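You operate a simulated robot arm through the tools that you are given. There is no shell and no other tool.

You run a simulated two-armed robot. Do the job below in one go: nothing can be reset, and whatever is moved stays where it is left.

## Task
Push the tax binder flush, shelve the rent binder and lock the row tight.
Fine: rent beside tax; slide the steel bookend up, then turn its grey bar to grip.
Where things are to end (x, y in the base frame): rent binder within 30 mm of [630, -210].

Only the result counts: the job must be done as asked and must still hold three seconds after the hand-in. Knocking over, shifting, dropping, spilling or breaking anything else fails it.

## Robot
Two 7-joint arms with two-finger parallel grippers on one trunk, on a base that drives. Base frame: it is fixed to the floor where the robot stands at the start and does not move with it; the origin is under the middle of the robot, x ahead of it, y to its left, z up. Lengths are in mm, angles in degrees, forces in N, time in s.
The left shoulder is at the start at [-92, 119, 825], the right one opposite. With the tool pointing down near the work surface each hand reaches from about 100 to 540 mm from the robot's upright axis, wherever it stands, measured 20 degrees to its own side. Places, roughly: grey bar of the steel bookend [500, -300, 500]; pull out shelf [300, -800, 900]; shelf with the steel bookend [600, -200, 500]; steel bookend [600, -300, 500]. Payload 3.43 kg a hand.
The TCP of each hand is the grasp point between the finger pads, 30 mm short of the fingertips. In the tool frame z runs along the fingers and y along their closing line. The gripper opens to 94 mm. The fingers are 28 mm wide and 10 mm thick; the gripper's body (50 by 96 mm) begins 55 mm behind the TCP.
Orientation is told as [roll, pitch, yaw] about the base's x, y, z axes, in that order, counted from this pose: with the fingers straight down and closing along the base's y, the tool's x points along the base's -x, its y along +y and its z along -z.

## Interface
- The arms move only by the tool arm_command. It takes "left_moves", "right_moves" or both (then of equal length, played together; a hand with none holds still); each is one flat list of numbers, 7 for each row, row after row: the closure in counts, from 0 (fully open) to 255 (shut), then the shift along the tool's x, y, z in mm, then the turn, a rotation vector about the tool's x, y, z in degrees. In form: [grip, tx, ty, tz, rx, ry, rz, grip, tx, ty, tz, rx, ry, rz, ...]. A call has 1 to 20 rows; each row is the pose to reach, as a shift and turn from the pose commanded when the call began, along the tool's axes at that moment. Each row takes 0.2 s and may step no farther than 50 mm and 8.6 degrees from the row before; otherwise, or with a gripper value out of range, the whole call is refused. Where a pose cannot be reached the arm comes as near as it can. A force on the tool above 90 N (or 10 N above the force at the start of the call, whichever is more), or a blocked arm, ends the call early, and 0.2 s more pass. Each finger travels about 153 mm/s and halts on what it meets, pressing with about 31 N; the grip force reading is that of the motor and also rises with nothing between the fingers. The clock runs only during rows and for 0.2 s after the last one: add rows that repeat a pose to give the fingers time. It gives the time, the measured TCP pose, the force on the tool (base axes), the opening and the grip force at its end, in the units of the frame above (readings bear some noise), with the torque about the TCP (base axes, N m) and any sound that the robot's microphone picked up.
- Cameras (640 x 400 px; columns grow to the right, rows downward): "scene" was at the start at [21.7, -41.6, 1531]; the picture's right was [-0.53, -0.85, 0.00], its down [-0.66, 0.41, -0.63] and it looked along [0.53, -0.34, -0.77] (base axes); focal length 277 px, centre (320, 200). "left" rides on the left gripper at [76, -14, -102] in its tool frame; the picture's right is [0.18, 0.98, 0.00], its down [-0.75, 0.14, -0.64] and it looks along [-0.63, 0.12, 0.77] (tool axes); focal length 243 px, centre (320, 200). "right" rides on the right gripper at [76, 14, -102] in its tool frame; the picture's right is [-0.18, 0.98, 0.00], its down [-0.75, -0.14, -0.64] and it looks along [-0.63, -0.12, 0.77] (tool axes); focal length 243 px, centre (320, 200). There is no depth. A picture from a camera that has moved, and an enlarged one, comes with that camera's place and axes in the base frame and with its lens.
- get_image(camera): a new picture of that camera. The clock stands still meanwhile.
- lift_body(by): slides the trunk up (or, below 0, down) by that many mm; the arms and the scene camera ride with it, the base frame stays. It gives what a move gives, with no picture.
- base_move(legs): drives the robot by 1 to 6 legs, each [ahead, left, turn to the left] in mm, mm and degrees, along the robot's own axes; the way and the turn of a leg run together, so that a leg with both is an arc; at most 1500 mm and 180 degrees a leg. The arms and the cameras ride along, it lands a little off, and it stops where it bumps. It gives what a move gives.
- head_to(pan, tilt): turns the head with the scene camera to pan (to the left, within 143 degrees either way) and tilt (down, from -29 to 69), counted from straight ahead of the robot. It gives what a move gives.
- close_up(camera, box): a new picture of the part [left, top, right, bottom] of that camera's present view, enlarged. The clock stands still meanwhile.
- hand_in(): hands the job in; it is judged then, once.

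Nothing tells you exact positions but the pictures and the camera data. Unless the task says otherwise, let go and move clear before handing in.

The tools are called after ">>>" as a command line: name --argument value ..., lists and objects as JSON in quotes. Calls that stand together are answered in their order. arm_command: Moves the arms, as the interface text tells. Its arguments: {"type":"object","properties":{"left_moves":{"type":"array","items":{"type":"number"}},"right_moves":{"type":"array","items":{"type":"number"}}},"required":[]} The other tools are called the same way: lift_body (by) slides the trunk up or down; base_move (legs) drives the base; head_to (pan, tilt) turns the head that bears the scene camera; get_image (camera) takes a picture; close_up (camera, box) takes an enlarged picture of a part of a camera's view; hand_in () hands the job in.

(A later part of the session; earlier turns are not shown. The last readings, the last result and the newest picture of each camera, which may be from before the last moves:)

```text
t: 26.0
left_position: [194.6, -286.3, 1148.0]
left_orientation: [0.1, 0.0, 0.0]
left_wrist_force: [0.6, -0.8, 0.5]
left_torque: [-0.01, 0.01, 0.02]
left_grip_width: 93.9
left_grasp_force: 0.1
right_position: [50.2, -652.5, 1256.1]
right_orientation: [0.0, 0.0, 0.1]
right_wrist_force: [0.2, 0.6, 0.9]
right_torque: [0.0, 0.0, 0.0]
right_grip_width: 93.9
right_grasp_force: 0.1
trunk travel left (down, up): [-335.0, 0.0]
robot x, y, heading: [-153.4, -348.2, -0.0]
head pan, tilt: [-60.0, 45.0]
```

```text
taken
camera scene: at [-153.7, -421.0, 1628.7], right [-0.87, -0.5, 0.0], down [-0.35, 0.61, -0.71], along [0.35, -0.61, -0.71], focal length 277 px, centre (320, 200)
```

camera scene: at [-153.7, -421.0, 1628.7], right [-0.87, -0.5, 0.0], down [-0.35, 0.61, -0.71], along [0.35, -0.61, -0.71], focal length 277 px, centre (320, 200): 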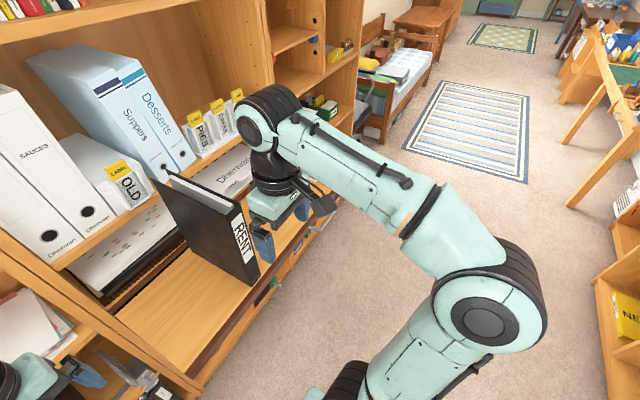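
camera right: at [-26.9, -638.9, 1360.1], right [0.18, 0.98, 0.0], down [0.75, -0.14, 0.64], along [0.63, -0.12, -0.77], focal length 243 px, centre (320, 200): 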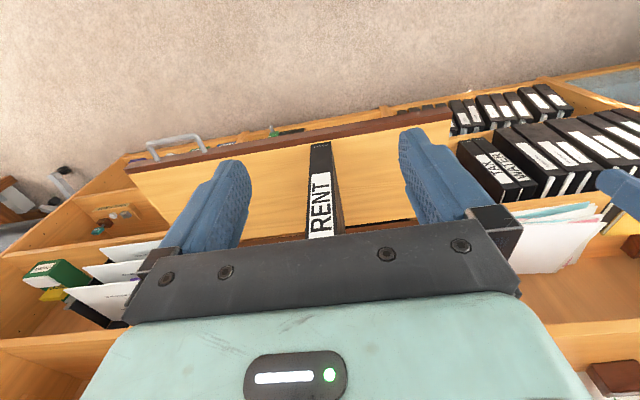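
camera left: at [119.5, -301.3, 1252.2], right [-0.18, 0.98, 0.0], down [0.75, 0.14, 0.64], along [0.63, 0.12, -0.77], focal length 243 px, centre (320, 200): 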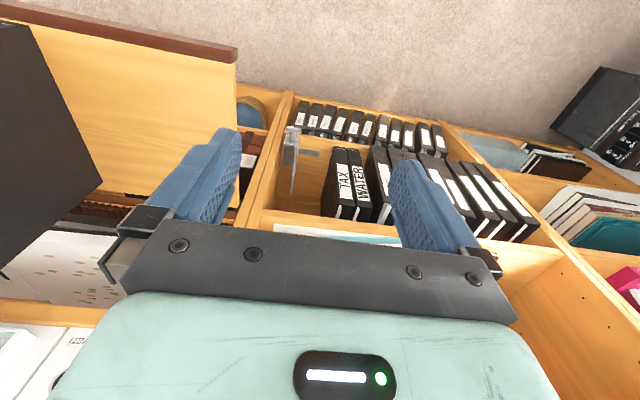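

Rent stands upright on the pull-out shelf with its spine toward me. I'll zoom from both cameras to measure it.

>>> close_up --camera "scene" --box '[140, 160, 280, 300]'

>>> close_up --camera "right" --box '[250, 120, 410, 250]'

>>> close_up --camera "left" --box '[0, 0, 250, 220]'

```text
2.86 times, centred on (210, 230) of scene
camera zoom: at [-153.7, -421.0, 1628.7], right [-0.87, -0.5, 0.0], down [-0.35, 0.61, -0.71], along [0.35, -0.61, -0.71], focal length 790 px, centre (634, 114)
```

zoom: 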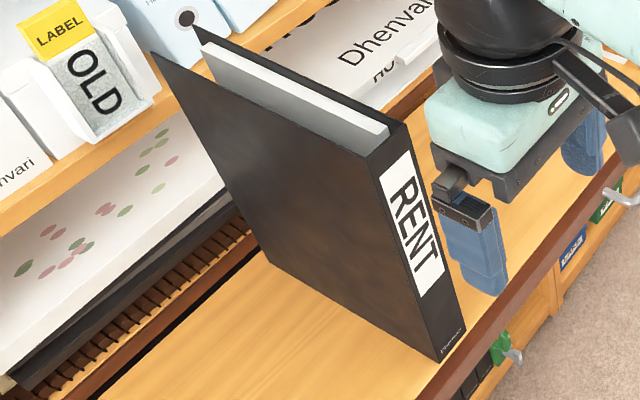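

```text
3.08 times, centred on (330, 185) of right
camera zoom: at [-26.9, -638.9, 1360.1], right [0.18, 0.98, 0.0], down [0.75, -0.14, 0.64], along [0.63, -0.12, -0.77], focal length 746 px, centre (289, 246)
```

zoom: 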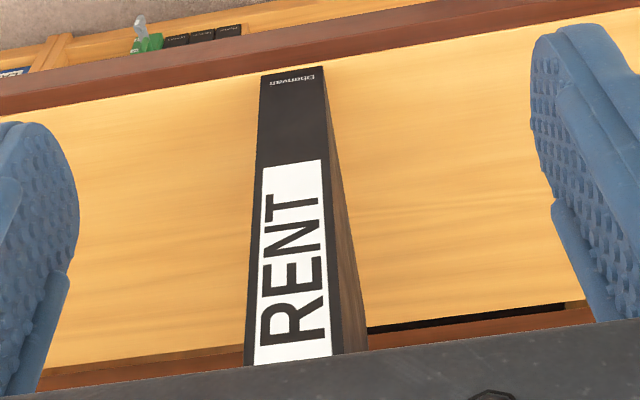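

```text
1.82 times, centred on (125, 110) of left
camera zoom: at [119.5, -301.3, 1252.2], right [-0.18, 0.98, 0.0], down [0.75, 0.14, 0.64], along [0.63, 0.12, -0.77], focal length 441 px, centre (674, 364)
```

zoom: 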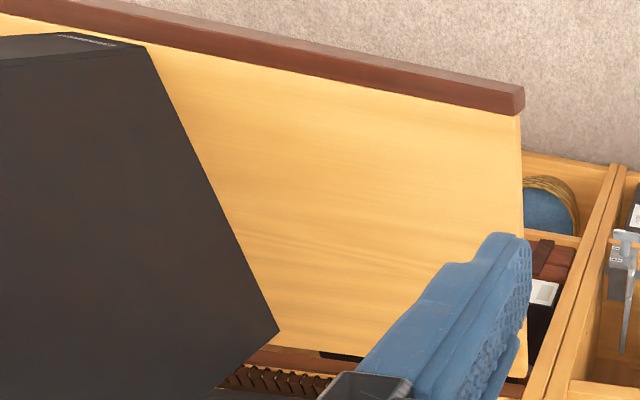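

Rent measured: spine at x≈213, y from -704 to about -658 (≈44 wide), bottom z≈877, ≈305 tall, ≈235–240 deep. I'll back off and shift right so I can bring the right hand horizontal in front of it.

>>> base_move --legs '[[-120, 0, 0], [0, -130, 0]]'

>>> arm_command --right_moves '[0, -20, 10, 10, 0, -4, 0, 0, -45, 20, 20, 0, -12, 0, 0, -70, 30, 35, 0, -20, 0, 0, -90, 40, 50, 0, -28, 0, 0, -105, 50, 70, 0, -36, 0, 0, -120, 60, 90, 0, -44, 0, 0, -130, 70, 110, 0, -52, 0, 0, -140, 80, 130, 0, -60, 0, 0, -145, 90, 150, 0, -68, 0, 0, -147, 100, 170, 0, -76, 0, 0, -147, 104, 190, 0, -84, 0, 0, -147, 104, 209, 0, -90, 0]'

>>> get_image --camera "right"

>>> get_image --camera "scene"

```text
t: 28.6
left_position: [74.3, -416.1, 1150.0]
left_orientation: [0.1, -0.2, -0.1]
left_wrist_force: [0.4, 0.0, -0.7]
left_torque: [-0.02, -0.01, 0.01]
left_grip_width: 93.8
left_grasp_force: 0.1
right_position: [-70.6, -781.7, 1257.1]
right_orientation: [0.0, 0.0, 0.0]
right_wrist_force: [-0.5, 0.1, 0.9]
right_torque: [-0.03, 0.02, -0.02]
right_grip_width: 94.1
right_grasp_force: 0.1
trunk travel left (down, up): [-335.0, 0.0]
robot x, y, heading: [-270.7, -477.1, -0.0]
head pan, tilt: [-60.0, 45.0]
```

```text
t: 31.2
left_position: [75.7, -418.6, 1147.5]
left_orientation: [0.1, 0.1, 0.1]
left_wrist_force: [0.4, -0.3, 0.0]
left_torque: [0.02, 0.02, -0.02]
left_grip_width: 94.0
left_grasp_force: 0.1
right_position: [157.6, -696.4, 1039.9]
right_orientation: [-108.8, -90.0, 108.7]
right_wrist_force: [0.5, 0.3, -0.8]
right_torque: [0.02, -0.06, -0.01]
right_grip_width: 94.1
right_grasp_force: 0.0
right hand out of reach, approached as far as the arm can: row 9, 10, 11, 12
trunk travel left (down, up): [-335.0, 0.0]
robot x, y, heading: [-272.2, -479.4, 0.2]
head pan, tilt: [-60.0, 45.0]
```

```text
taken
camera right: at [55.0, -683.0, 963.8], right [0.0, 0.98, 0.18], down [-0.64, -0.14, 0.75], along [0.77, -0.12, 0.63], focal length 243 px, centre (320, 200)
```

right: 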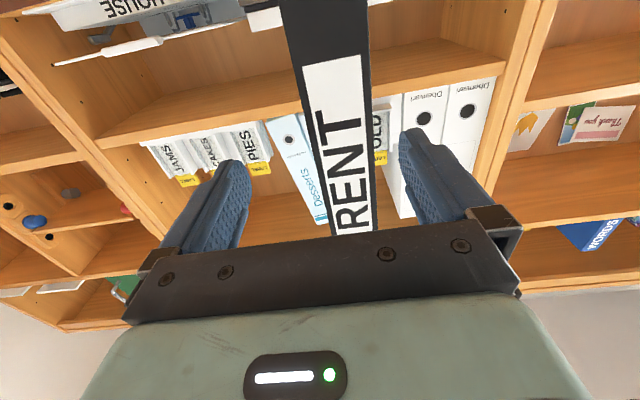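

```text
taken
camera scene: at [-271.8, -552.9, 1628.4], right [-0.87, -0.5, 0.0], down [-0.35, 0.61, -0.71], along [0.35, -0.61, -0.71], focal length 277 px, centre (320, 200)
```

scene: 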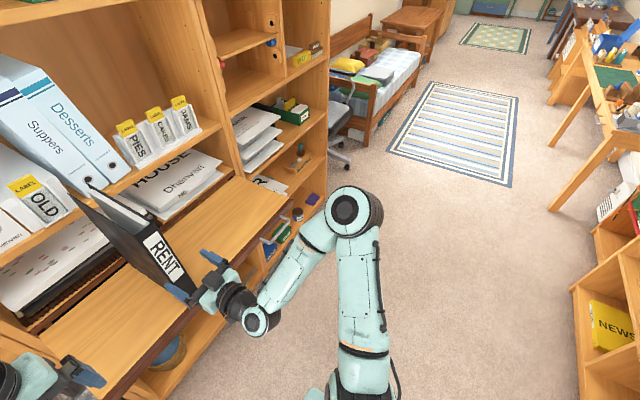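

The right hand is horizontal at (158,-696,1040); the spine spans y≈-703 to -661. I'll shift 14 mm left to centre and slide the open fingers over it.

>>> arm_command --right_moves '[0, 0, 7, 0, 0, 0, 0, 0, 0, 14, 0, 0, 0, 0, 0, 0, 14, 15, 0, 0, 0, 0, 0, 14, 30, 0, 0, 0, 0, 0, 14, 45, 0, 0, 0, 0, 0, 14, 60, 0, 0, 0]'

>>> get_image --camera "right"

>>> close_up --camera "scene" --box '[70, 180, 250, 320]'

```text
t: 32.6
left_position: [76.1, -415.6, 1148.7]
left_orientation: [-0.1, 0.0, 0.0]
left_wrist_force: [-0.5, 0.6, 1.1]
left_torque: [-0.02, 0.03, 0.01]
left_grip_width: 94.1
left_grasp_force: 0.1
right_position: [217.2, -682.2, 1038.3]
right_orientation: [155.5, -89.9, -155.5]
right_wrist_force: [0.4, 0.5, 0.0]
right_torque: [-0.02, 0.0, 0.0]
right_grip_width: 94.1
right_grasp_force: 0.1
trunk travel left (down, up): [-335.0, 0.0]
robot x, y, heading: [-268.8, -477.6, 0.3]
head pan, tilt: [-60.0, 45.0]
```

```text
taken
camera right: at [114.1, -667.0, 963.6], right [0.0, 0.98, 0.18], down [-0.64, -0.14, 0.75], along [0.77, -0.12, 0.63], focal length 243 px, centre (320, 200)
```

right: 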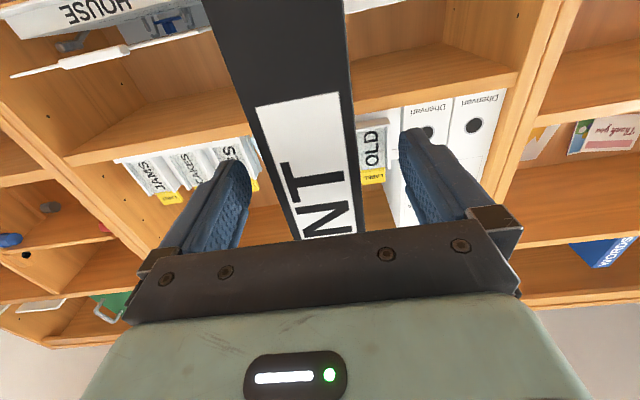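

```text
2.86 times, centred on (160, 250) of scene
camera zoom: at [-273.4, -550.4, 1628.7], right [-0.87, -0.5, 0.0], down [-0.35, 0.61, -0.71], along [0.35, -0.61, -0.71], focal length 790 px, centre (777, 57)
```

zoom: 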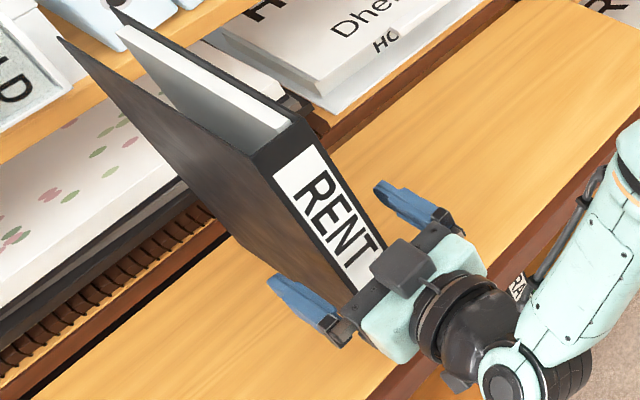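

Fingers straddle the spine cleanly. I'll advance until the palm is nearly against the spine.

>>> arm_command --right_moves '[0, 0, 0, 12, 0, 0, 0, 0, 0, 0, 24, 0, 0, 0, 0, 0, 0, 34, 0, 0, 0, 0, 0, 0, 40, 0, 0, 0, 0, 0, 0, 43, 0, 0, 0, 0, 0, 0, 46, 0, 0, 0]'

>>> close_up --camera "scene" --box '[110, 210, 230, 300]'

>>> get_image --camera "right"

```text
t: 34.0
left_position: [74.4, -416.9, 1149.1]
left_orientation: [0.0, 0.0, 0.0]
left_wrist_force: [0.3, 0.2, -0.3]
left_torque: [0.01, 0.02, -0.01]
left_grip_width: 94.3
left_grasp_force: 0.1
right_position: [262.7, -682.0, 1039.5]
right_orientation: [124.3, -89.9, -124.3]
right_wrist_force: [-0.7, -0.7, -0.4]
right_torque: [0.0, 0.01, -0.03]
right_grip_width: 94.0
right_grasp_force: 0.1
trunk travel left (down, up): [-335.0, 0.0]
robot x, y, heading: [-274.1, -479.1, -0.1]
head pan, tilt: [-60.0, 45.0]
```

```text
4.44 times, centred on (170, 255) of scene
camera zoom: at [-273.7, -550.5, 1628.7], right [-0.87, -0.5, 0.0], down [-0.35, 0.61, -0.71], along [0.35, -0.61, -0.71], focal length 1230 px, centre (987, -44)
```

zoom: 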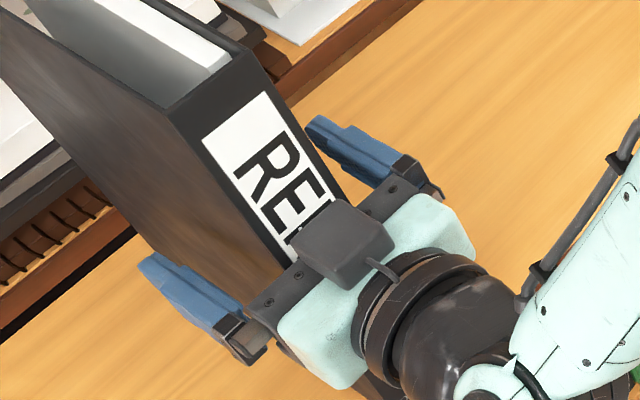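

```text
taken
camera right: at [159.3, -667.1, 964.2], right [0.0, 0.98, 0.18], down [-0.64, -0.14, 0.75], along [0.77, -0.12, 0.63], focal length 243 px, centre (320, 200)
```

right: 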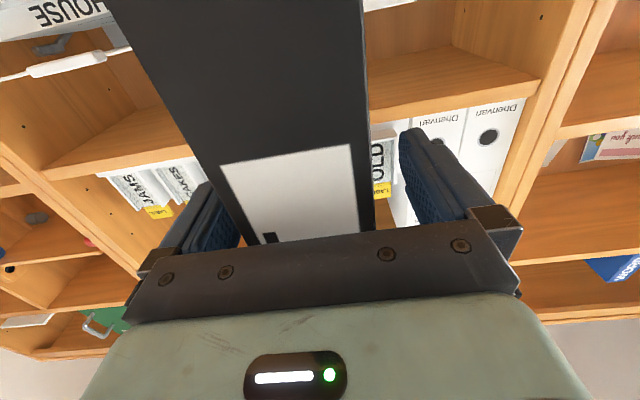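

The hand is centred on the spine with the palm nearly touching. I'll close the gripper on the rent binder.

>>> arm_command --right_moves '[120, 0, 0, 0, 0, 0, 0, 255, 0, 0, 0, 0, 0, 0, 255, 0, 0, 0, 0, 0, 0, 255, 0, 0, 0, 0, 0, 0, 255, 0, 0, 0, 0, 0, 0]'

>>> close_up --camera "scene" --box '[70, 180, 250, 320]'

```text
t: 35.2
left_position: [75.1, -416.1, 1148.1]
left_orientation: [0.0, 0.0, 0.0]
left_wrist_force: [-0.3, 0.2, -0.3]
left_torque: [0.0, 0.0, 0.0]
left_grip_width: 94.2
left_grasp_force: 0.1
right_position: [262.8, -682.2, 1039.8]
right_orientation: [-173.0, -90.0, 173.1]
right_wrist_force: [1.0, -2.3, -0.3]
right_torque: [-0.01, 0.07, -0.16]
right_grip_width: 49.1
right_grasp_force: 30.8
trunk travel left (down, up): [-335.0, 0.0]
robot x, y, heading: [-268.8, -478.4, 0.3]
head pan, tilt: [-60.0, 45.0]
```

```text
2.86 times, centred on (160, 250) of scene
camera zoom: at [-273.7, -550.8, 1628.7], right [-0.87, -0.5, 0.0], down [-0.35, 0.61, -0.71], along [0.35, -0.61, -0.71], focal length 790 px, centre (777, 57)
```

zoom: 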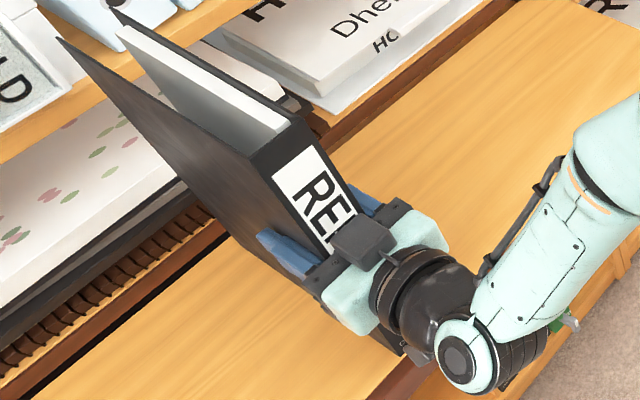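

Gripped at 49 mm width. I'll lift gently 15 mm and check that it holds without drooping.

>>> arm_command --right_moves '[255, -3, 0, 0, 0, 0, 0, 255, -7, 0, 0, 0, 0, 0, 255, -11, 0, 0, 0, 0, 0, 255, -15, 0, 0, 0, 0, 0, 255, -15, 0, 0, 0, 0, 0]'

>>> close_up --camera "scene" --box '[70, 180, 250, 320]'

>>> get_image --camera "left"

```text
t: 36.4
left_position: [75.7, -415.4, 1148.9]
left_orientation: [0.0, -0.1, 0.0]
left_wrist_force: [-0.5, -0.1, -0.1]
left_torque: [0.02, -0.01, 0.0]
left_grip_width: 94.0
left_grasp_force: 0.0
right_position: [263.1, -682.1, 1053.6]
right_orientation: [17.6, -90.0, -17.6]
right_wrist_force: [0.9, -1.2, -9.2]
right_torque: [0.0, 0.67, 0.01]
right_grip_width: 49.3
right_grasp_force: 30.7
trunk travel left (down, up): [-335.0, 0.0]
robot x, y, heading: [-268.4, -478.5, 0.0]
head pan, tilt: [-60.0, 45.0]
```

```text
2.86 times, centred on (160, 250) of scene
camera zoom: at [-272.7, -551.0, 1628.7], right [-0.87, -0.5, 0.0], down [-0.35, 0.61, -0.71], along [0.35, -0.61, -0.71], focal length 790 px, centre (777, 57)
```

zoom: 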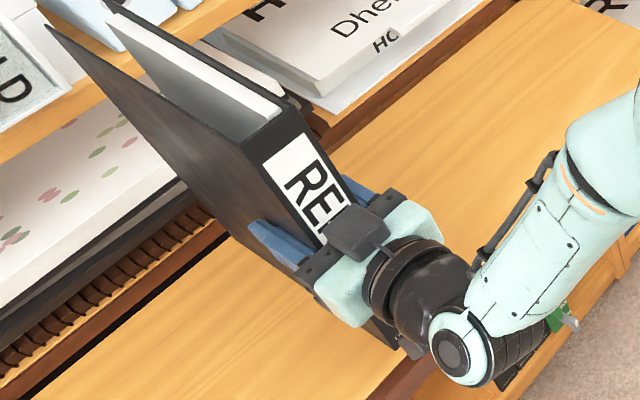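

```text
taken
camera left: at [0.4, -431.5, 1252.1], right [-0.18, 0.98, 0.0], down [0.75, 0.14, 0.64], along [0.63, 0.12, -0.77], focal length 243 px, centre (320, 200)
```

left: 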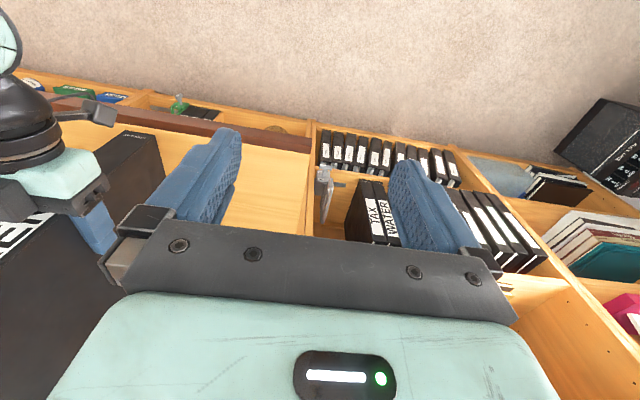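

The binder (≈0.94 kg) hangs steadily from the grip. I'll lift a bit more, pull back off the pull-out shelf, and drive left to the row.

>>> arm_command --right_moves '[255, -8, 0, 0, 0, 0, 0, 255, -16, 0, 0, 0, 0, 0, 255, -25, 0, 0, 0, 0, 0, 255, -25, 0, 0, 0, 0, 0]'

>>> base_move --legs '[[-60, 0, 0]]'

>>> get_image --camera "scene"

```text
t: 37.4
left_position: [75.3, -416.9, 1148.0]
left_orientation: [0.0, 0.1, -0.1]
left_wrist_force: [-0.8, 0.2, -0.6]
left_torque: [-0.03, 0.01, 0.0]
left_grip_width: 93.8
left_grasp_force: 0.0
right_position: [263.5, -682.4, 1079.0]
right_orientation: [23.5, -89.9, -23.6]
right_wrist_force: [0.9, 0.4, -9.3]
right_torque: [-0.01, 0.71, 0.01]
right_grip_width: 49.3
right_grasp_force: 31.0
trunk travel left (down, up): [-335.0, 0.0]
robot x, y, heading: [-270.1, -480.4, -0.1]
head pan, tilt: [-60.0, 45.0]
```

```text
t: 38.4
left_position: [16.8, -415.4, 1149.2]
left_orientation: [0.0, 0.0, 0.2]
left_wrist_force: [0.1, 0.8, -0.1]
left_torque: [-0.01, 0.04, 0.02]
left_grip_width: 94.0
left_grasp_force: 0.0
right_position: [205.7, -681.3, 1078.8]
right_orientation: [32.7, -90.0, -32.5]
right_wrist_force: [-0.1, -0.4, -8.8]
right_torque: [0.02, 0.68, 0.02]
right_grip_width: 49.6
right_grasp_force: 30.9
trunk travel left (down, up): [-335.0, 0.0]
robot x, y, heading: [-331.1, -476.3, -0.2]
head pan, tilt: [-60.0, 45.0]
```

```text
taken
camera scene: at [-330.4, -550.9, 1629.1], right [-0.87, -0.5, 0.0], down [-0.36, 0.61, -0.71], along [0.35, -0.61, -0.71], focal length 277 px, centre (320, 200)
```

scene: 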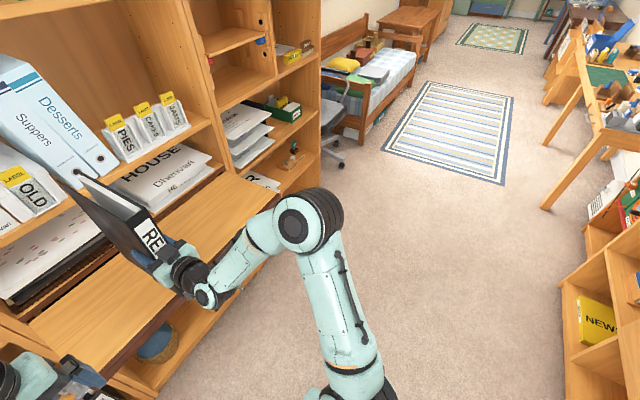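

Rent is held level and is clear of the upper shelves. Now I'll drive left toward the row.

>>> base_move --legs '[[0, 459, 0]]'

>>> head_to --pan -20 --tilt 45

>>> get_image --camera "scene"

```text
t: 42.9
left_position: [17.7, 45.5, 1147.4]
left_orientation: [-0.1, -0.1, -0.1]
left_wrist_force: [0.0, -0.4, -0.5]
left_torque: [-0.04, 0.02, 0.02]
left_grip_width: 94.1
left_grasp_force: 0.1
right_position: [204.7, -220.8, 1078.3]
right_orientation: [16.0, -89.9, -16.2]
right_wrist_force: [0.5, -0.5, -9.1]
right_torque: [0.03, 0.69, 0.0]
right_grip_width: 49.5
right_grasp_force: 31.0
trunk travel left (down, up): [-335.0, 0.0]
robot x, y, heading: [-329.5, -14.8, -0.3]
head pan, tilt: [-60.0, 45.0]
```

```text
t: 44.0
left_position: [18.2, 44.4, 1148.8]
left_orientation: [0.1, -0.1, 0.0]
left_wrist_force: [-0.8, -0.4, 0.3]
left_torque: [-0.02, -0.04, 0.04]
left_grip_width: 94.2
left_grasp_force: 0.1
right_position: [203.9, -221.8, 1078.8]
right_orientation: [13.0, -89.9, -13.2]
right_wrist_force: [-0.6, -0.1, -8.2]
right_torque: [0.02, 0.68, -0.01]
right_grip_width: 49.4
right_grasp_force: 30.9
trunk travel left (down, up): [-335.0, 0.0]
robot x, y, heading: [-329.9, -17.4, -0.0]
head pan, tilt: [-20.0, 45.0]
```

```text
taken
camera scene: at [-296.0, -46.1, 1628.7], right [-0.34, -0.94, 0.0], down [-0.66, 0.24, -0.71], along [0.66, -0.24, -0.71], focal length 277 px, centre (320, 200)
```

scene: 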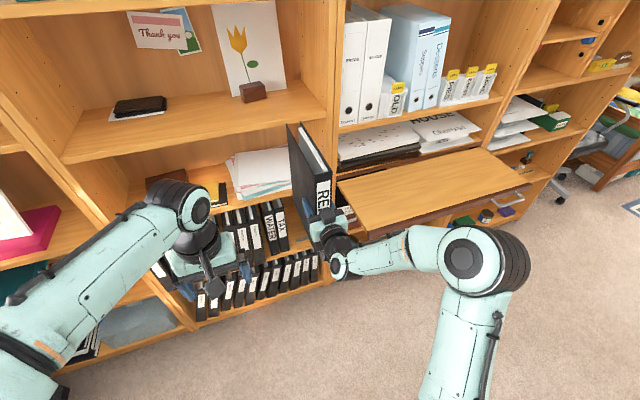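

Rent now hangs in front of the row at y≈-221. I'll lower the trunk here, well clear of the bookcase, then check where the right elbow is relative to the pull-out shelf.

>>> lift_body --by -335

>>> head_to --pan -35 --tilt 40

>>> get_image --camera "scene"

>>> get_image --camera "left"

```text
t: 47.3
left_position: [17.3, 45.8, 814.5]
left_orientation: [0.0, 0.0, 0.0]
left_wrist_force: [0.0, 0.4, 0.3]
left_torque: [0.02, 0.03, -0.04]
left_grip_width: 94.1
left_grasp_force: 0.0
right_position: [204.2, -221.2, 742.6]
right_orientation: [10.7, -89.9, -10.9]
right_wrist_force: [-0.2, 0.4, -8.5]
right_torque: [-0.01, 0.66, 0.02]
right_grip_width: 49.5
right_grasp_force: 31.2
trunk travel left (down, up): [0.0, 335.0]
robot x, y, heading: [-329.0, -17.3, -0.3]
head pan, tilt: [-20.0, 45.0]
```

```text
t: 48.1
left_position: [17.8, 44.2, 812.1]
left_orientation: [-0.1, 0.0, -0.1]
left_wrist_force: [-0.5, -0.3, 0.8]
left_torque: [0.02, 0.02, -0.01]
left_grip_width: 94.0
left_grasp_force: 0.0
right_position: [203.3, -221.4, 742.3]
right_orientation: [11.9, -89.9, -12.1]
right_wrist_force: [-0.4, -0.5, -10.2]
right_torque: [0.02, 0.74, 0.0]
right_grip_width: 49.4
right_grasp_force: 31.3
trunk travel left (down, up): [0.0, 335.0]
robot x, y, heading: [-329.0, -15.9, 0.1]
head pan, tilt: [-35.0, 40.0]
```

```text
taken
camera scene: at [-253.0, -66.9, 1295.7], right [-0.57, -0.82, 0.0], down [-0.53, 0.37, -0.77], along [0.63, -0.44, -0.64], focal length 277 px, centre (320, 200)
```

scene: 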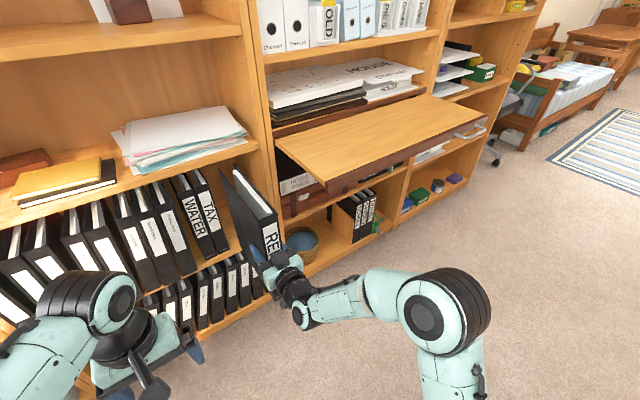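

```text
taken
camera left: at [-58.5, 30.5, 917.0], right [-0.18, 0.98, 0.0], down [0.75, 0.14, 0.64], along [0.63, 0.12, -0.77], focal length 243 px, centre (320, 200)
```

left: 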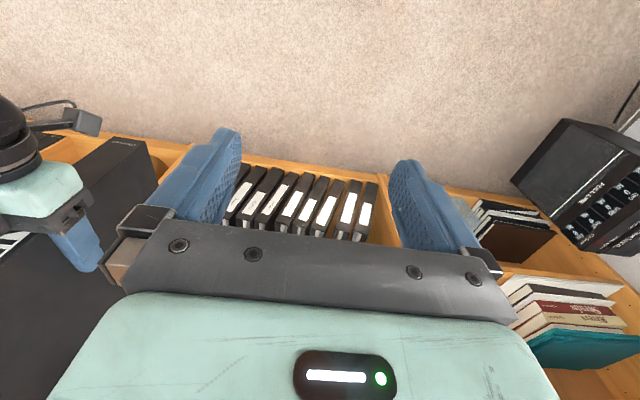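

The elbow sits high and right of the hand, so I'll keep the base well back and use arm extension for most of the insertion. First lower the binder by arm to just above shelf level and look.

>>> arm_command --right_moves '[255, 15, 0, 0, 0, 0, 0, 255, 30, 0, 0, 0, 0, 0, 255, 45, 0, 0, 0, 0, 0, 255, 60, 0, 0, 0, 0, 0, 255, 75, 0, 0, 0, 0, 0, 255, 90, 0, 0, 0, 0, 0, 255, 90, 0, 0, 0, 0, 0]'

>>> get_image --camera "scene"

>>> close_up --camera "scene" --box '[160, 140, 340, 320]'

>>> get_image --camera "right"

```text
t: 49.7
left_position: [16.4, 44.9, 814.4]
left_orientation: [0.1, 0.0, -0.1]
left_wrist_force: [0.0, 0.7, -0.4]
left_torque: [0.02, 0.0, 0.0]
left_grip_width: 94.2
left_grasp_force: 0.1
right_position: [204.1, -221.7, 653.3]
right_orientation: [20.9, -89.9, -21.2]
right_wrist_force: [0.4, -0.1, -9.0]
right_torque: [0.01, 0.7, 0.0]
right_grip_width: 49.7
right_grasp_force: 31.2
trunk travel left (down, up): [0.0, 335.0]
robot x, y, heading: [-333.3, -17.2, 0.2]
head pan, tilt: [-35.0, 40.0]
```

```text
taken
camera scene: at [-253.0, -67.0, 1295.7], right [-0.58, -0.82, 0.0], down [-0.53, 0.37, -0.77], along [0.63, -0.44, -0.64], focal length 277 px, centre (320, 200)
```

scene: 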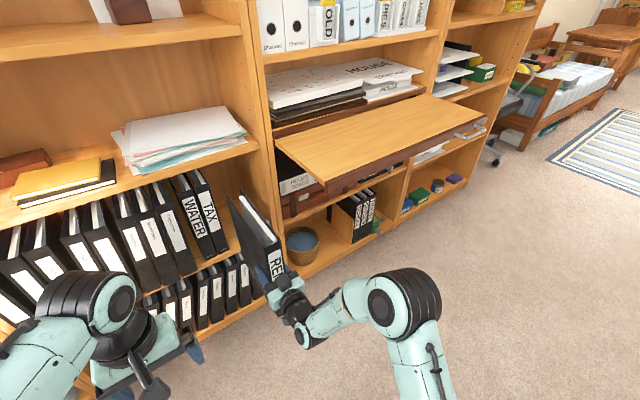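

```text
2.22 times, centred on (250, 230) of scene
camera zoom: at [-253.0, -67.0, 1295.7], right [-0.58, -0.82, 0.0], down [-0.53, 0.37, -0.77], along [0.63, -0.44, -0.64], focal length 615 px, centre (476, 133)
```

zoom: 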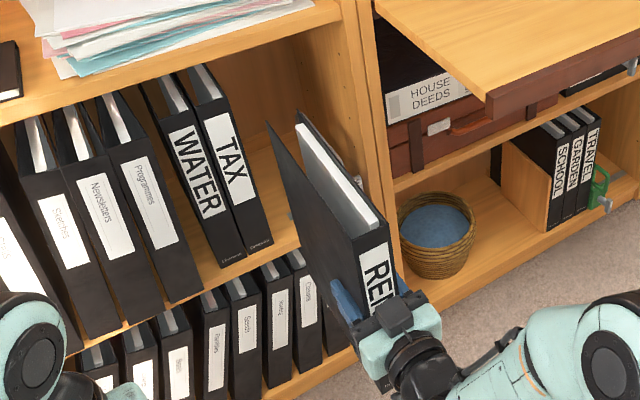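

```text
taken
camera right: at [100.6, -207.0, 578.2], right [0.0, 0.98, 0.18], down [-0.64, -0.14, 0.75], along [0.77, -0.12, 0.63], focal length 243 px, centre (320, 200)
```

right: 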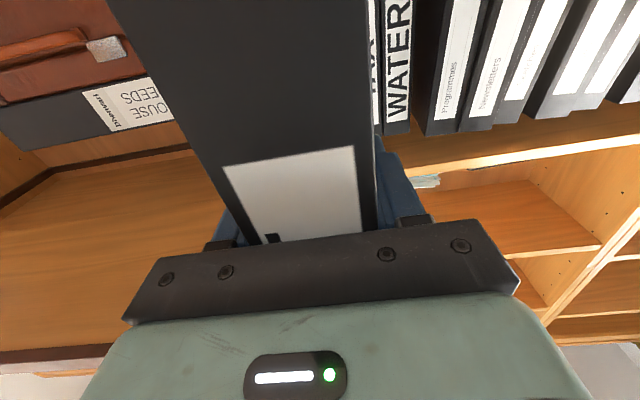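

I'll zoom in to check whether the binder droops at its rear before inserting.

>>> close_up --camera "scene" --box '[225, 180, 295, 260]'

>>> close_up --camera "left" --box '[0, 90, 180, 300]'

```text
5.00 times, centred on (260, 220) of scene
camera zoom: at [-253.0, -67.0, 1295.7], right [-0.58, -0.82, 0.0], down [-0.53, 0.37, -0.77], along [0.63, -0.44, -0.64], focal length 1383 px, centre (620, 100)
```

zoom: 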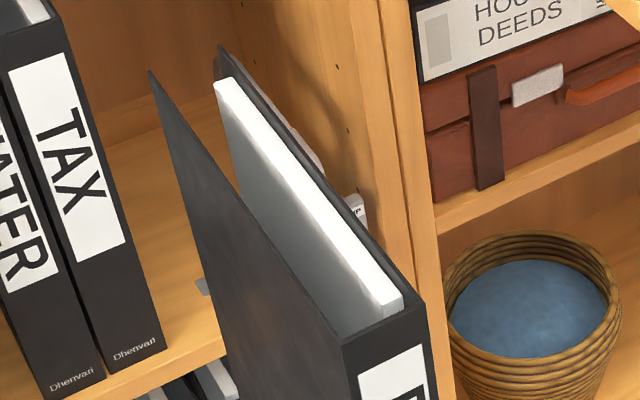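

```text
1.90 times, centred on (90, 195) of left
camera zoom: at [-58.5, 30.5, 917.0], right [-0.18, 0.98, 0.0], down [0.75, 0.14, 0.64], along [0.63, 0.12, -0.77], focal length 462 px, centre (758, 210)
```

zoom: 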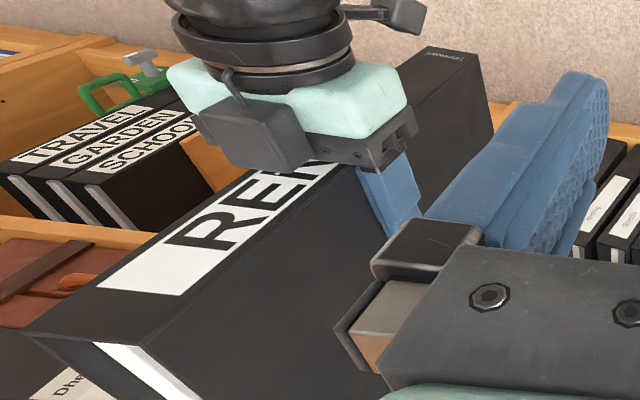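

The binder is level (top ≈803, bottom ≈492), shelf top ≈475, tax's right face ≈-180. I'll shift 9 mm right, lower 9 mm, and start extending into the slot.

>>> arm_command --right_moves '[255, 5, -5, 0, 0, 0, 0, 255, 9, -9, 0, 0, 0, 0, 255, 9, -9, 15, 0, 0, 0, 255, 9, -9, 30, 0, 0, 0, 255, 9, -9, 45, 0, 0, 0, 255, 9, -9, 60, 0, 0, 0, 255, 9, -9, 75, 0, 0, 0, 255, 9, -9, 90, 0, 0, 0, 255, 9, -9, 105, 0, 0, 0, 255, 9, -9, 105, 0, 0, 0]'

>>> get_image --camera "scene"

>>> close_up --camera "scene" --box '[160, 140, 340, 300]'

>>> get_image --camera "left"

```text
t: 51.9
left_position: [17.1, 45.1, 813.8]
left_orientation: [-0.1, 0.0, -0.1]
left_wrist_force: [-0.7, 0.1, 0.9]
left_torque: [-0.01, 0.01, -0.01]
left_grip_width: 94.0
left_grasp_force: 0.0
right_position: [309.1, -231.3, 644.1]
right_orientation: [12.0, -89.8, -12.2]
right_wrist_force: [-0.3, 0.2, -9.8]
right_torque: [0.02, 0.71, 0.01]
right_grip_width: 49.5
right_grasp_force: 30.8
trunk travel left (down, up): [0.0, 335.0]
robot x, y, heading: [-328.2, -15.1, 0.1]
head pan, tilt: [-35.0, 40.0]
```

```text
taken
camera scene: at [-252.9, -67.0, 1295.7], right [-0.58, -0.82, 0.0], down [-0.53, 0.37, -0.77], along [0.63, -0.44, -0.64], focal length 277 px, centre (320, 200)
```

scene: 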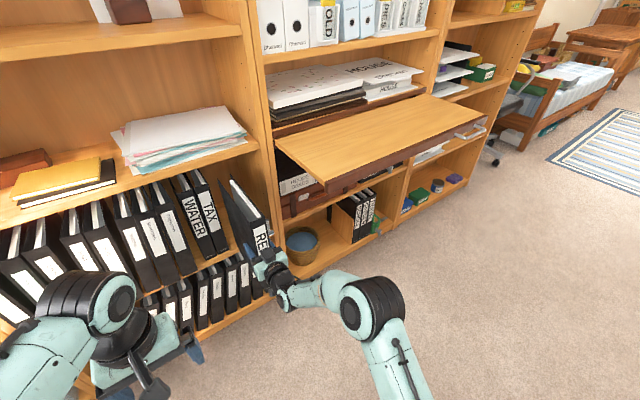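

```text
2.50 times, centred on (250, 220) of scene
camera zoom: at [-252.9, -67.0, 1295.7], right [-0.58, -0.82, 0.0], down [-0.53, 0.37, -0.77], along [0.63, -0.44, -0.64], focal length 692 px, centre (495, 150)
```

zoom: 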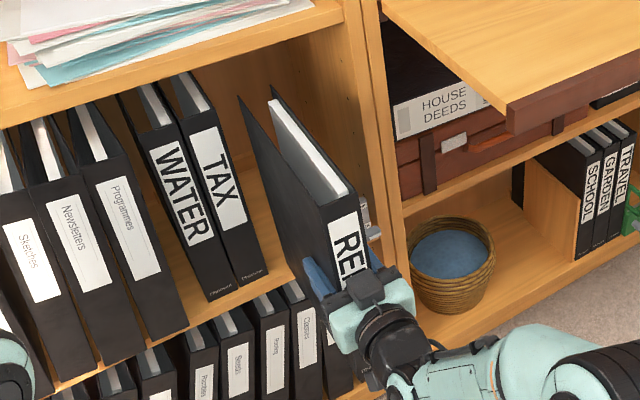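

```text
taken
camera left: at [-58.4, 30.5, 917.0], right [-0.18, 0.98, 0.0], down [0.75, 0.14, 0.64], along [0.63, 0.12, -0.77], focal length 243 px, centre (320, 200)
```

left: 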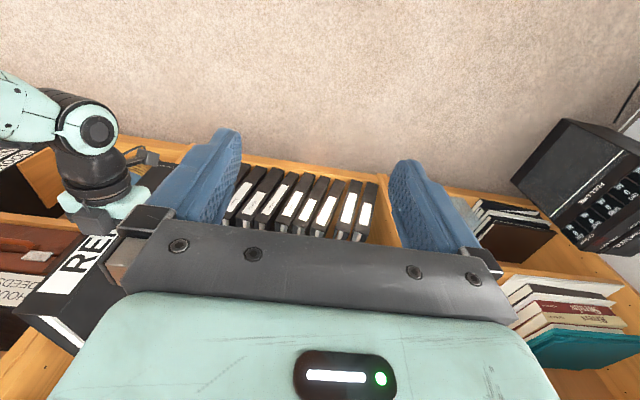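

The rear of the binder is just entering the slot with clearance on both sides. I'll extend the arm another 60 mm.

>>> arm_command --right_moves '[255, 0, 0, 12, 0, 0, 0, 255, 0, 0, 24, 0, 0, 0, 255, 0, 0, 36, 0, 0, 0, 255, 0, 0, 48, 0, 0, 0, 255, 0, 0, 60, 0, 0, 0, 255, 0, 0, 60, 0, 0, 0]'

>>> get_image --camera "scene"

>>> close_up --camera "scene" --box '[170, 150, 310, 270]'

```text
t: 53.3
left_position: [16.1, 45.1, 814.0]
left_orientation: [-0.1, 0.0, -0.1]
left_wrist_force: [0.1, 0.2, -0.6]
left_torque: [0.04, 0.02, -0.01]
left_grip_width: 94.0
left_grasp_force: 0.0
right_position: [368.2, -231.0, 643.8]
right_orientation: [10.1, -89.7, -10.3]
right_wrist_force: [0.3, 0.7, -8.5]
right_torque: [0.0, 0.71, 0.02]
right_grip_width: 49.5
right_grasp_force: 30.8
trunk travel left (down, up): [0.0, 335.0]
robot x, y, heading: [-330.3, -15.2, -0.1]
head pan, tilt: [-35.0, 40.0]
```

```text
taken
camera scene: at [-252.8, -67.0, 1295.7], right [-0.58, -0.82, 0.0], down [-0.53, 0.37, -0.77], along [0.63, -0.44, -0.64], focal length 277 px, centre (320, 200)
```

scene: 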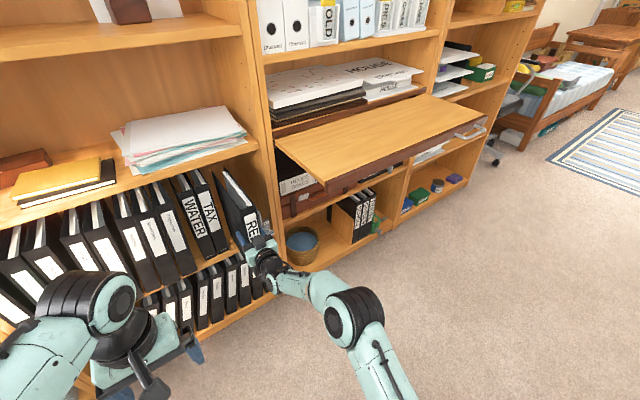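

```text
3.33 times, centred on (240, 210) of scene
camera zoom: at [-252.8, -67.0, 1295.7], right [-0.58, -0.82, 0.0], down [-0.53, 0.37, -0.77], along [0.63, -0.44, -0.64], focal length 922 px, centre (587, 167)
```

zoom: 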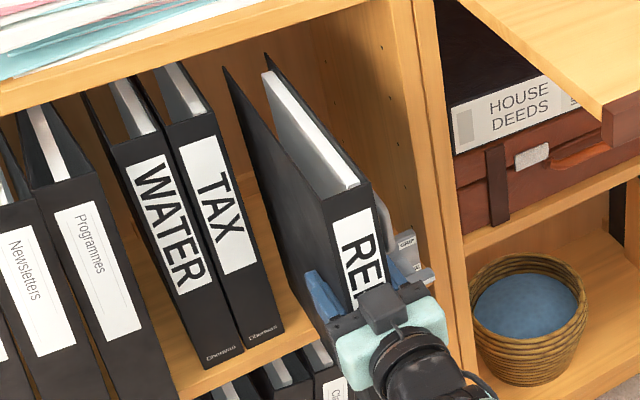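

Clearance to tax and the bookend looks fine. I'll drive forward 100 mm and recheck.

>>> base_move --legs '[[100, 0, 0]]'

>>> get_image --camera "scene"

>>> close_up --camera "scene" --box '[170, 150, 330, 290]'

>>> get_image --camera "right"

```text
t: 54.4
left_position: [116.1, 46.5, 814.7]
left_orientation: [0.0, 0.0, -0.1]
left_wrist_force: [0.2, 1.1, 0.8]
left_torque: [0.0, 0.0, 0.0]
left_grip_width: 94.0
left_grasp_force: 0.1
right_position: [468.4, -231.9, 644.1]
right_orientation: [8.9, -89.8, -9.2]
right_wrist_force: [0.0, 0.1, -9.3]
right_torque: [0.0, 0.68, -0.03]
right_grip_width: 49.4
right_grasp_force: 30.9
trunk travel left (down, up): [0.0, 335.0]
robot x, y, heading: [-229.9, -15.3, -0.0]
head pan, tilt: [-35.0, 40.0]
```

```text
taken
camera scene: at [-153.5, -67.3, 1295.6], right [-0.58, -0.82, 0.0], down [-0.53, 0.37, -0.77], along [0.63, -0.44, -0.64], focal length 277 px, centre (320, 200)
```

scene: 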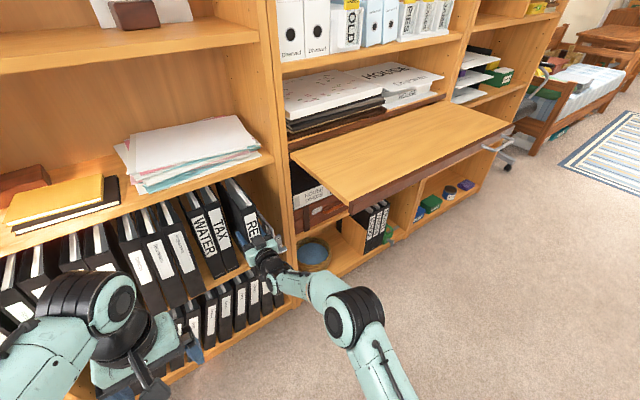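

```text
2.86 times, centred on (250, 220) of scene
camera zoom: at [-153.5, -67.3, 1295.6], right [-0.58, -0.82, 0.0], down [-0.53, 0.37, -0.77], along [0.63, -0.44, -0.64], focal length 790 px, centre (520, 143)
```

zoom: 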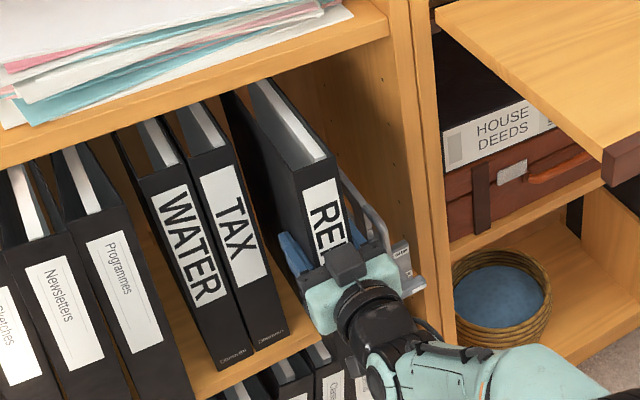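

```text
taken
camera right: at [363.9, -216.7, 568.5], right [0.0, 0.98, 0.18], down [-0.64, -0.14, 0.76], along [0.77, -0.12, 0.63], focal length 243 px, centre (320, 200)
```

right: 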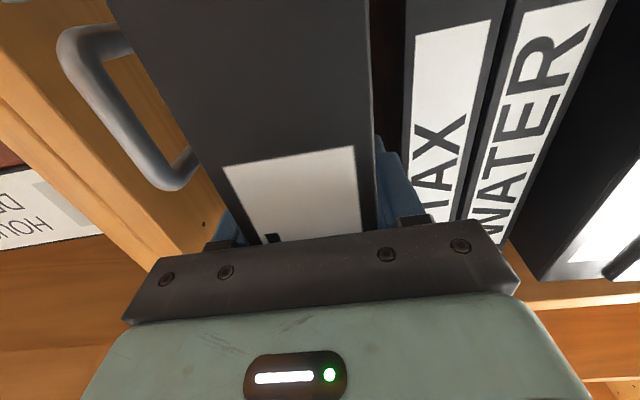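

Still clear; I'll nudge left 5 mm, drive forward 40, then finish with the arm until the spine is ~25 mm proud.

>>> arm_command --right_moves '[255, 0, 3, 0, 0, 0, 0, 255, 0, 5, 0, 0, 0, 0, 255, 0, 5, 0, 0, 0, 0]'

>>> base_move --legs '[[40, 0, 0]]'

>>> get_image --camera "right"

>>> close_up --camera "scene" --box '[170, 150, 330, 290]'

```text
t: 55.2
left_position: [116.1, 44.5, 813.1]
left_orientation: [0.0, 0.0, -0.2]
left_wrist_force: [0.3, -0.1, -0.3]
left_torque: [-0.02, -0.01, 0.01]
left_grip_width: 94.0
left_grasp_force: 0.0
right_position: [466.4, -225.5, 641.3]
right_orientation: [5.3, -89.7, -5.4]
right_wrist_force: [0.5, -0.7, -9.0]
right_torque: [0.01, 0.68, 0.0]
right_grip_width: 49.4
right_grasp_force: 31.0
trunk travel left (down, up): [0.0, 335.0]
robot x, y, heading: [-227.8, -18.6, -0.1]
head pan, tilt: [-35.0, 40.0]
```

```text
t: 56.1
left_position: [154.7, 45.7, 813.5]
left_orientation: [0.0, 0.0, -0.1]
left_wrist_force: [0.1, -0.3, 0.6]
left_torque: [0.01, 0.02, 0.0]
left_grip_width: 93.9
left_grasp_force: 0.0
right_position: [506.8, -225.9, 643.0]
right_orientation: [6.1, -89.7, -6.1]
right_wrist_force: [-0.1, -0.8, -9.3]
right_torque: [-0.03, 0.71, 0.0]
right_grip_width: 49.3
right_grasp_force: 30.6
trunk travel left (down, up): [0.0, 335.0]
robot x, y, heading: [-193.1, -17.2, -0.1]
head pan, tilt: [-35.0, 40.0]
```

```text
taken
camera right: at [403.0, -211.6, 568.2], right [0.0, 0.98, 0.18], down [-0.64, -0.14, 0.76], along [0.77, -0.12, 0.63], focal length 243 px, centre (320, 200)
```

right: 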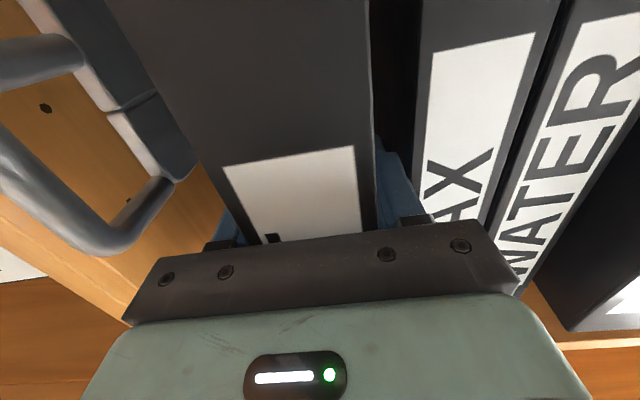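

```text
2.86 times, centred on (250, 220) of scene
camera zoom: at [-114.1, -67.3, 1295.6], right [-0.58, -0.82, 0.0], down [-0.53, 0.37, -0.77], along [0.63, -0.44, -0.64], focal length 790 px, centre (520, 143)
```

zoom: 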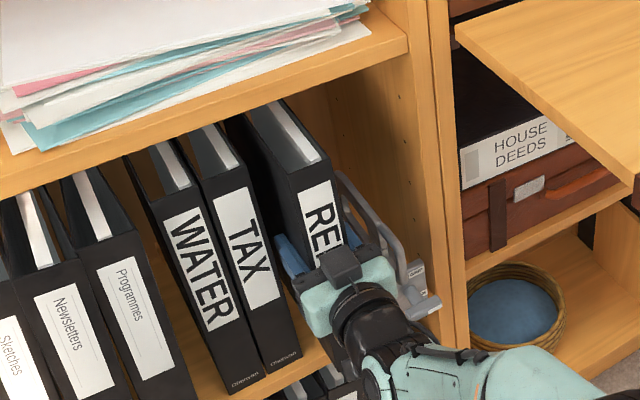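

Clearance to the handle is about 13 mm. I'll extend 20 mm more, then lower slowly until the binder rests on the shelf.

>>> arm_command --right_moves '[255, 0, 0, 7, 0, 0, 0, 255, 0, 0, 14, 0, 0, 0, 255, 0, 0, 20, 0, 0, 0, 255, 0, 0, 20, 0, 0, 0]'

>>> arm_command --right_moves '[255, 2, 0, 0, 0, 0, 0, 255, 4, 0, 0, 0, 0, 0, 255, 6, 0, 0, 0, 0, 0, 255, 8, 0, 0, 0, 0, 0, 255, 9, 0, 0, 0, 0, 0]'

>>> get_image --camera "right"

>>> close_up --camera "scene" --box '[170, 150, 330, 290]'

```text
t: 57.1
left_position: [155.7, 44.6, 813.2]
left_orientation: [0.1, 0.1, -0.1]
left_wrist_force: [-0.6, 0.2, 0.1]
left_torque: [0.0, 0.02, 0.01]
left_grip_width: 94.0
left_grasp_force: 0.2
right_position: [526.3, -225.5, 642.4]
right_orientation: [3.8, -89.5, -3.9]
right_wrist_force: [0.7, -0.1, -9.1]
right_torque: [0.01, 0.71, 0.03]
right_grip_width: 49.2
right_grasp_force: 31.2
trunk travel left (down, up): [0.0, 335.0]
robot x, y, heading: [-189.9, -19.1, -0.0]
head pan, tilt: [-35.0, 40.0]
```

```text
t: 58.3
left_position: [153.9, 45.3, 814.5]
left_orientation: [0.1, -0.2, -0.2]
left_wrist_force: [0.0, -0.2, 0.7]
left_torque: [0.01, 0.04, -0.01]
left_grip_width: 93.9
left_grasp_force: 0.1
right_position: [525.1, -224.9, 638.0]
right_orientation: [177.8, -90.0, -178.0]
right_wrist_force: [-5.9, 1.3, 7.5]
right_torque: [-0.1, -0.24, -0.15]
right_grip_width: 49.0
right_grasp_force: 31.2
trunk travel left (down, up): [0.0, 335.0]
robot x, y, heading: [-193.5, -17.4, -0.1]
head pan, tilt: [-35.0, 40.0]
```

```text
taken
camera right: at [422.8, -211.5, 562.1], right [0.0, 0.98, 0.18], down [-0.64, -0.14, 0.75], along [0.77, -0.12, 0.63], focal length 243 px, centre (320, 200)
```

right: 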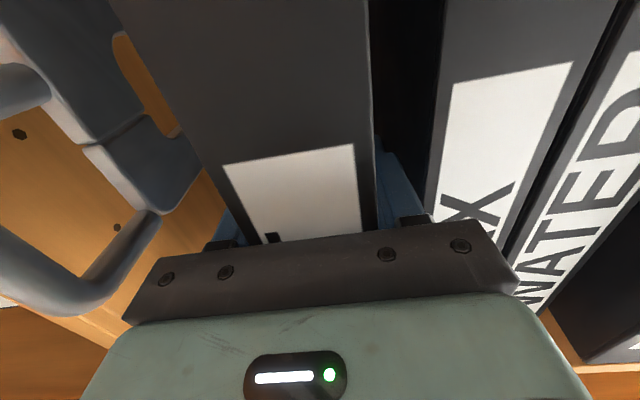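

```text
2.86 times, centred on (250, 220) of scene
camera zoom: at [-116.6, -66.9, 1295.8], right [-0.58, -0.82, 0.0], down [-0.53, 0.37, -0.77], along [0.63, -0.44, -0.64], focal length 790 px, centre (520, 143)
```

zoom: 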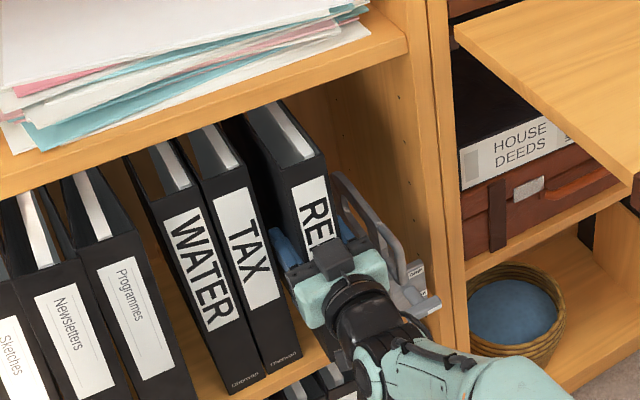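

The binder has touched down (force reversed to +7.5 N). I'll ease the press, open a little (~60 mm) and see that it stands.

>>> arm_command --right_moves '[255, -3, 0, 0, 0, 0, 0, 255, -4, 0, 0, 0, 0, 0, 115, -4, 0, 0, 0, 0, 0, 105, -4, 0, 0, 0, 0, 0, 95, -4, 0, 0, 0, 0, 0, 92, -4, 0, 0, 0, 0, 0]'

>>> close_up --camera "scene" --box '[170, 150, 330, 290]'

>>> get_image --camera "right"

```text
t: 59.7
left_position: [153.6, 46.5, 814.3]
left_orientation: [0.0, -0.1, -0.1]
left_wrist_force: [0.4, -0.5, -0.5]
left_torque: [0.0, -0.01, 0.01]
left_grip_width: 93.9
left_grasp_force: 0.1
right_position: [525.7, -225.0, 638.8]
right_orientation: [5.2, -89.8, -5.3]
right_wrist_force: [0.1, 0.4, -0.4]
right_torque: [0.01, -0.01, 0.01]
right_grip_width: 60.0
right_grasp_force: 0.0
trunk travel left (down, up): [0.0, 335.0]
robot x, y, heading: [-192.8, -15.1, 0.0]
head pan, tilt: [-35.0, 40.0]
```

```text
2.86 times, centred on (250, 220) of scene
camera zoom: at [-115.6, -67.0, 1295.7], right [-0.58, -0.82, 0.0], down [-0.53, 0.37, -0.77], along [0.63, -0.44, -0.64], focal length 790 px, centre (520, 143)
```

zoom: 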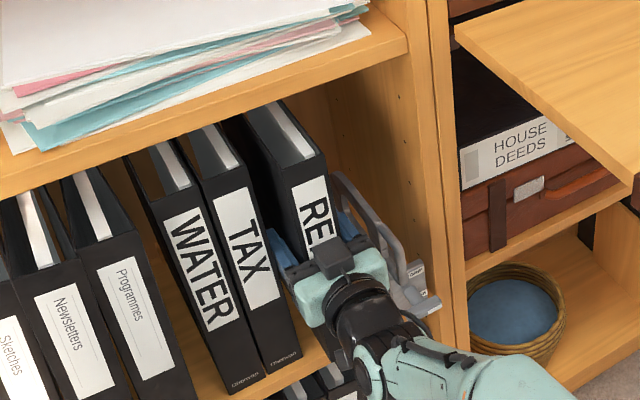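

```text
taken
camera right: at [422.4, -211.7, 564.0], right [0.0, 0.98, 0.18], down [-0.64, -0.14, 0.76], along [0.77, -0.12, 0.63], focal length 243 px, centre (320, 200)
```

right: 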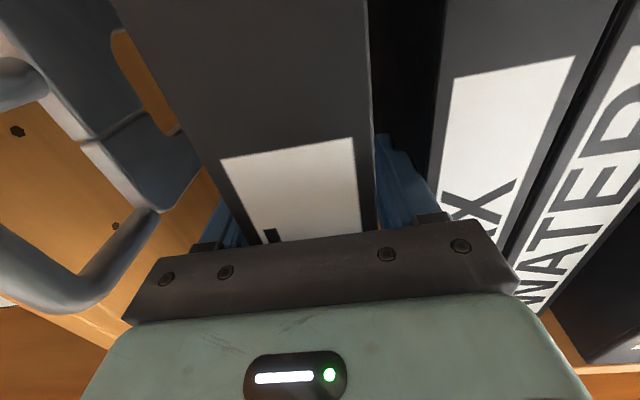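

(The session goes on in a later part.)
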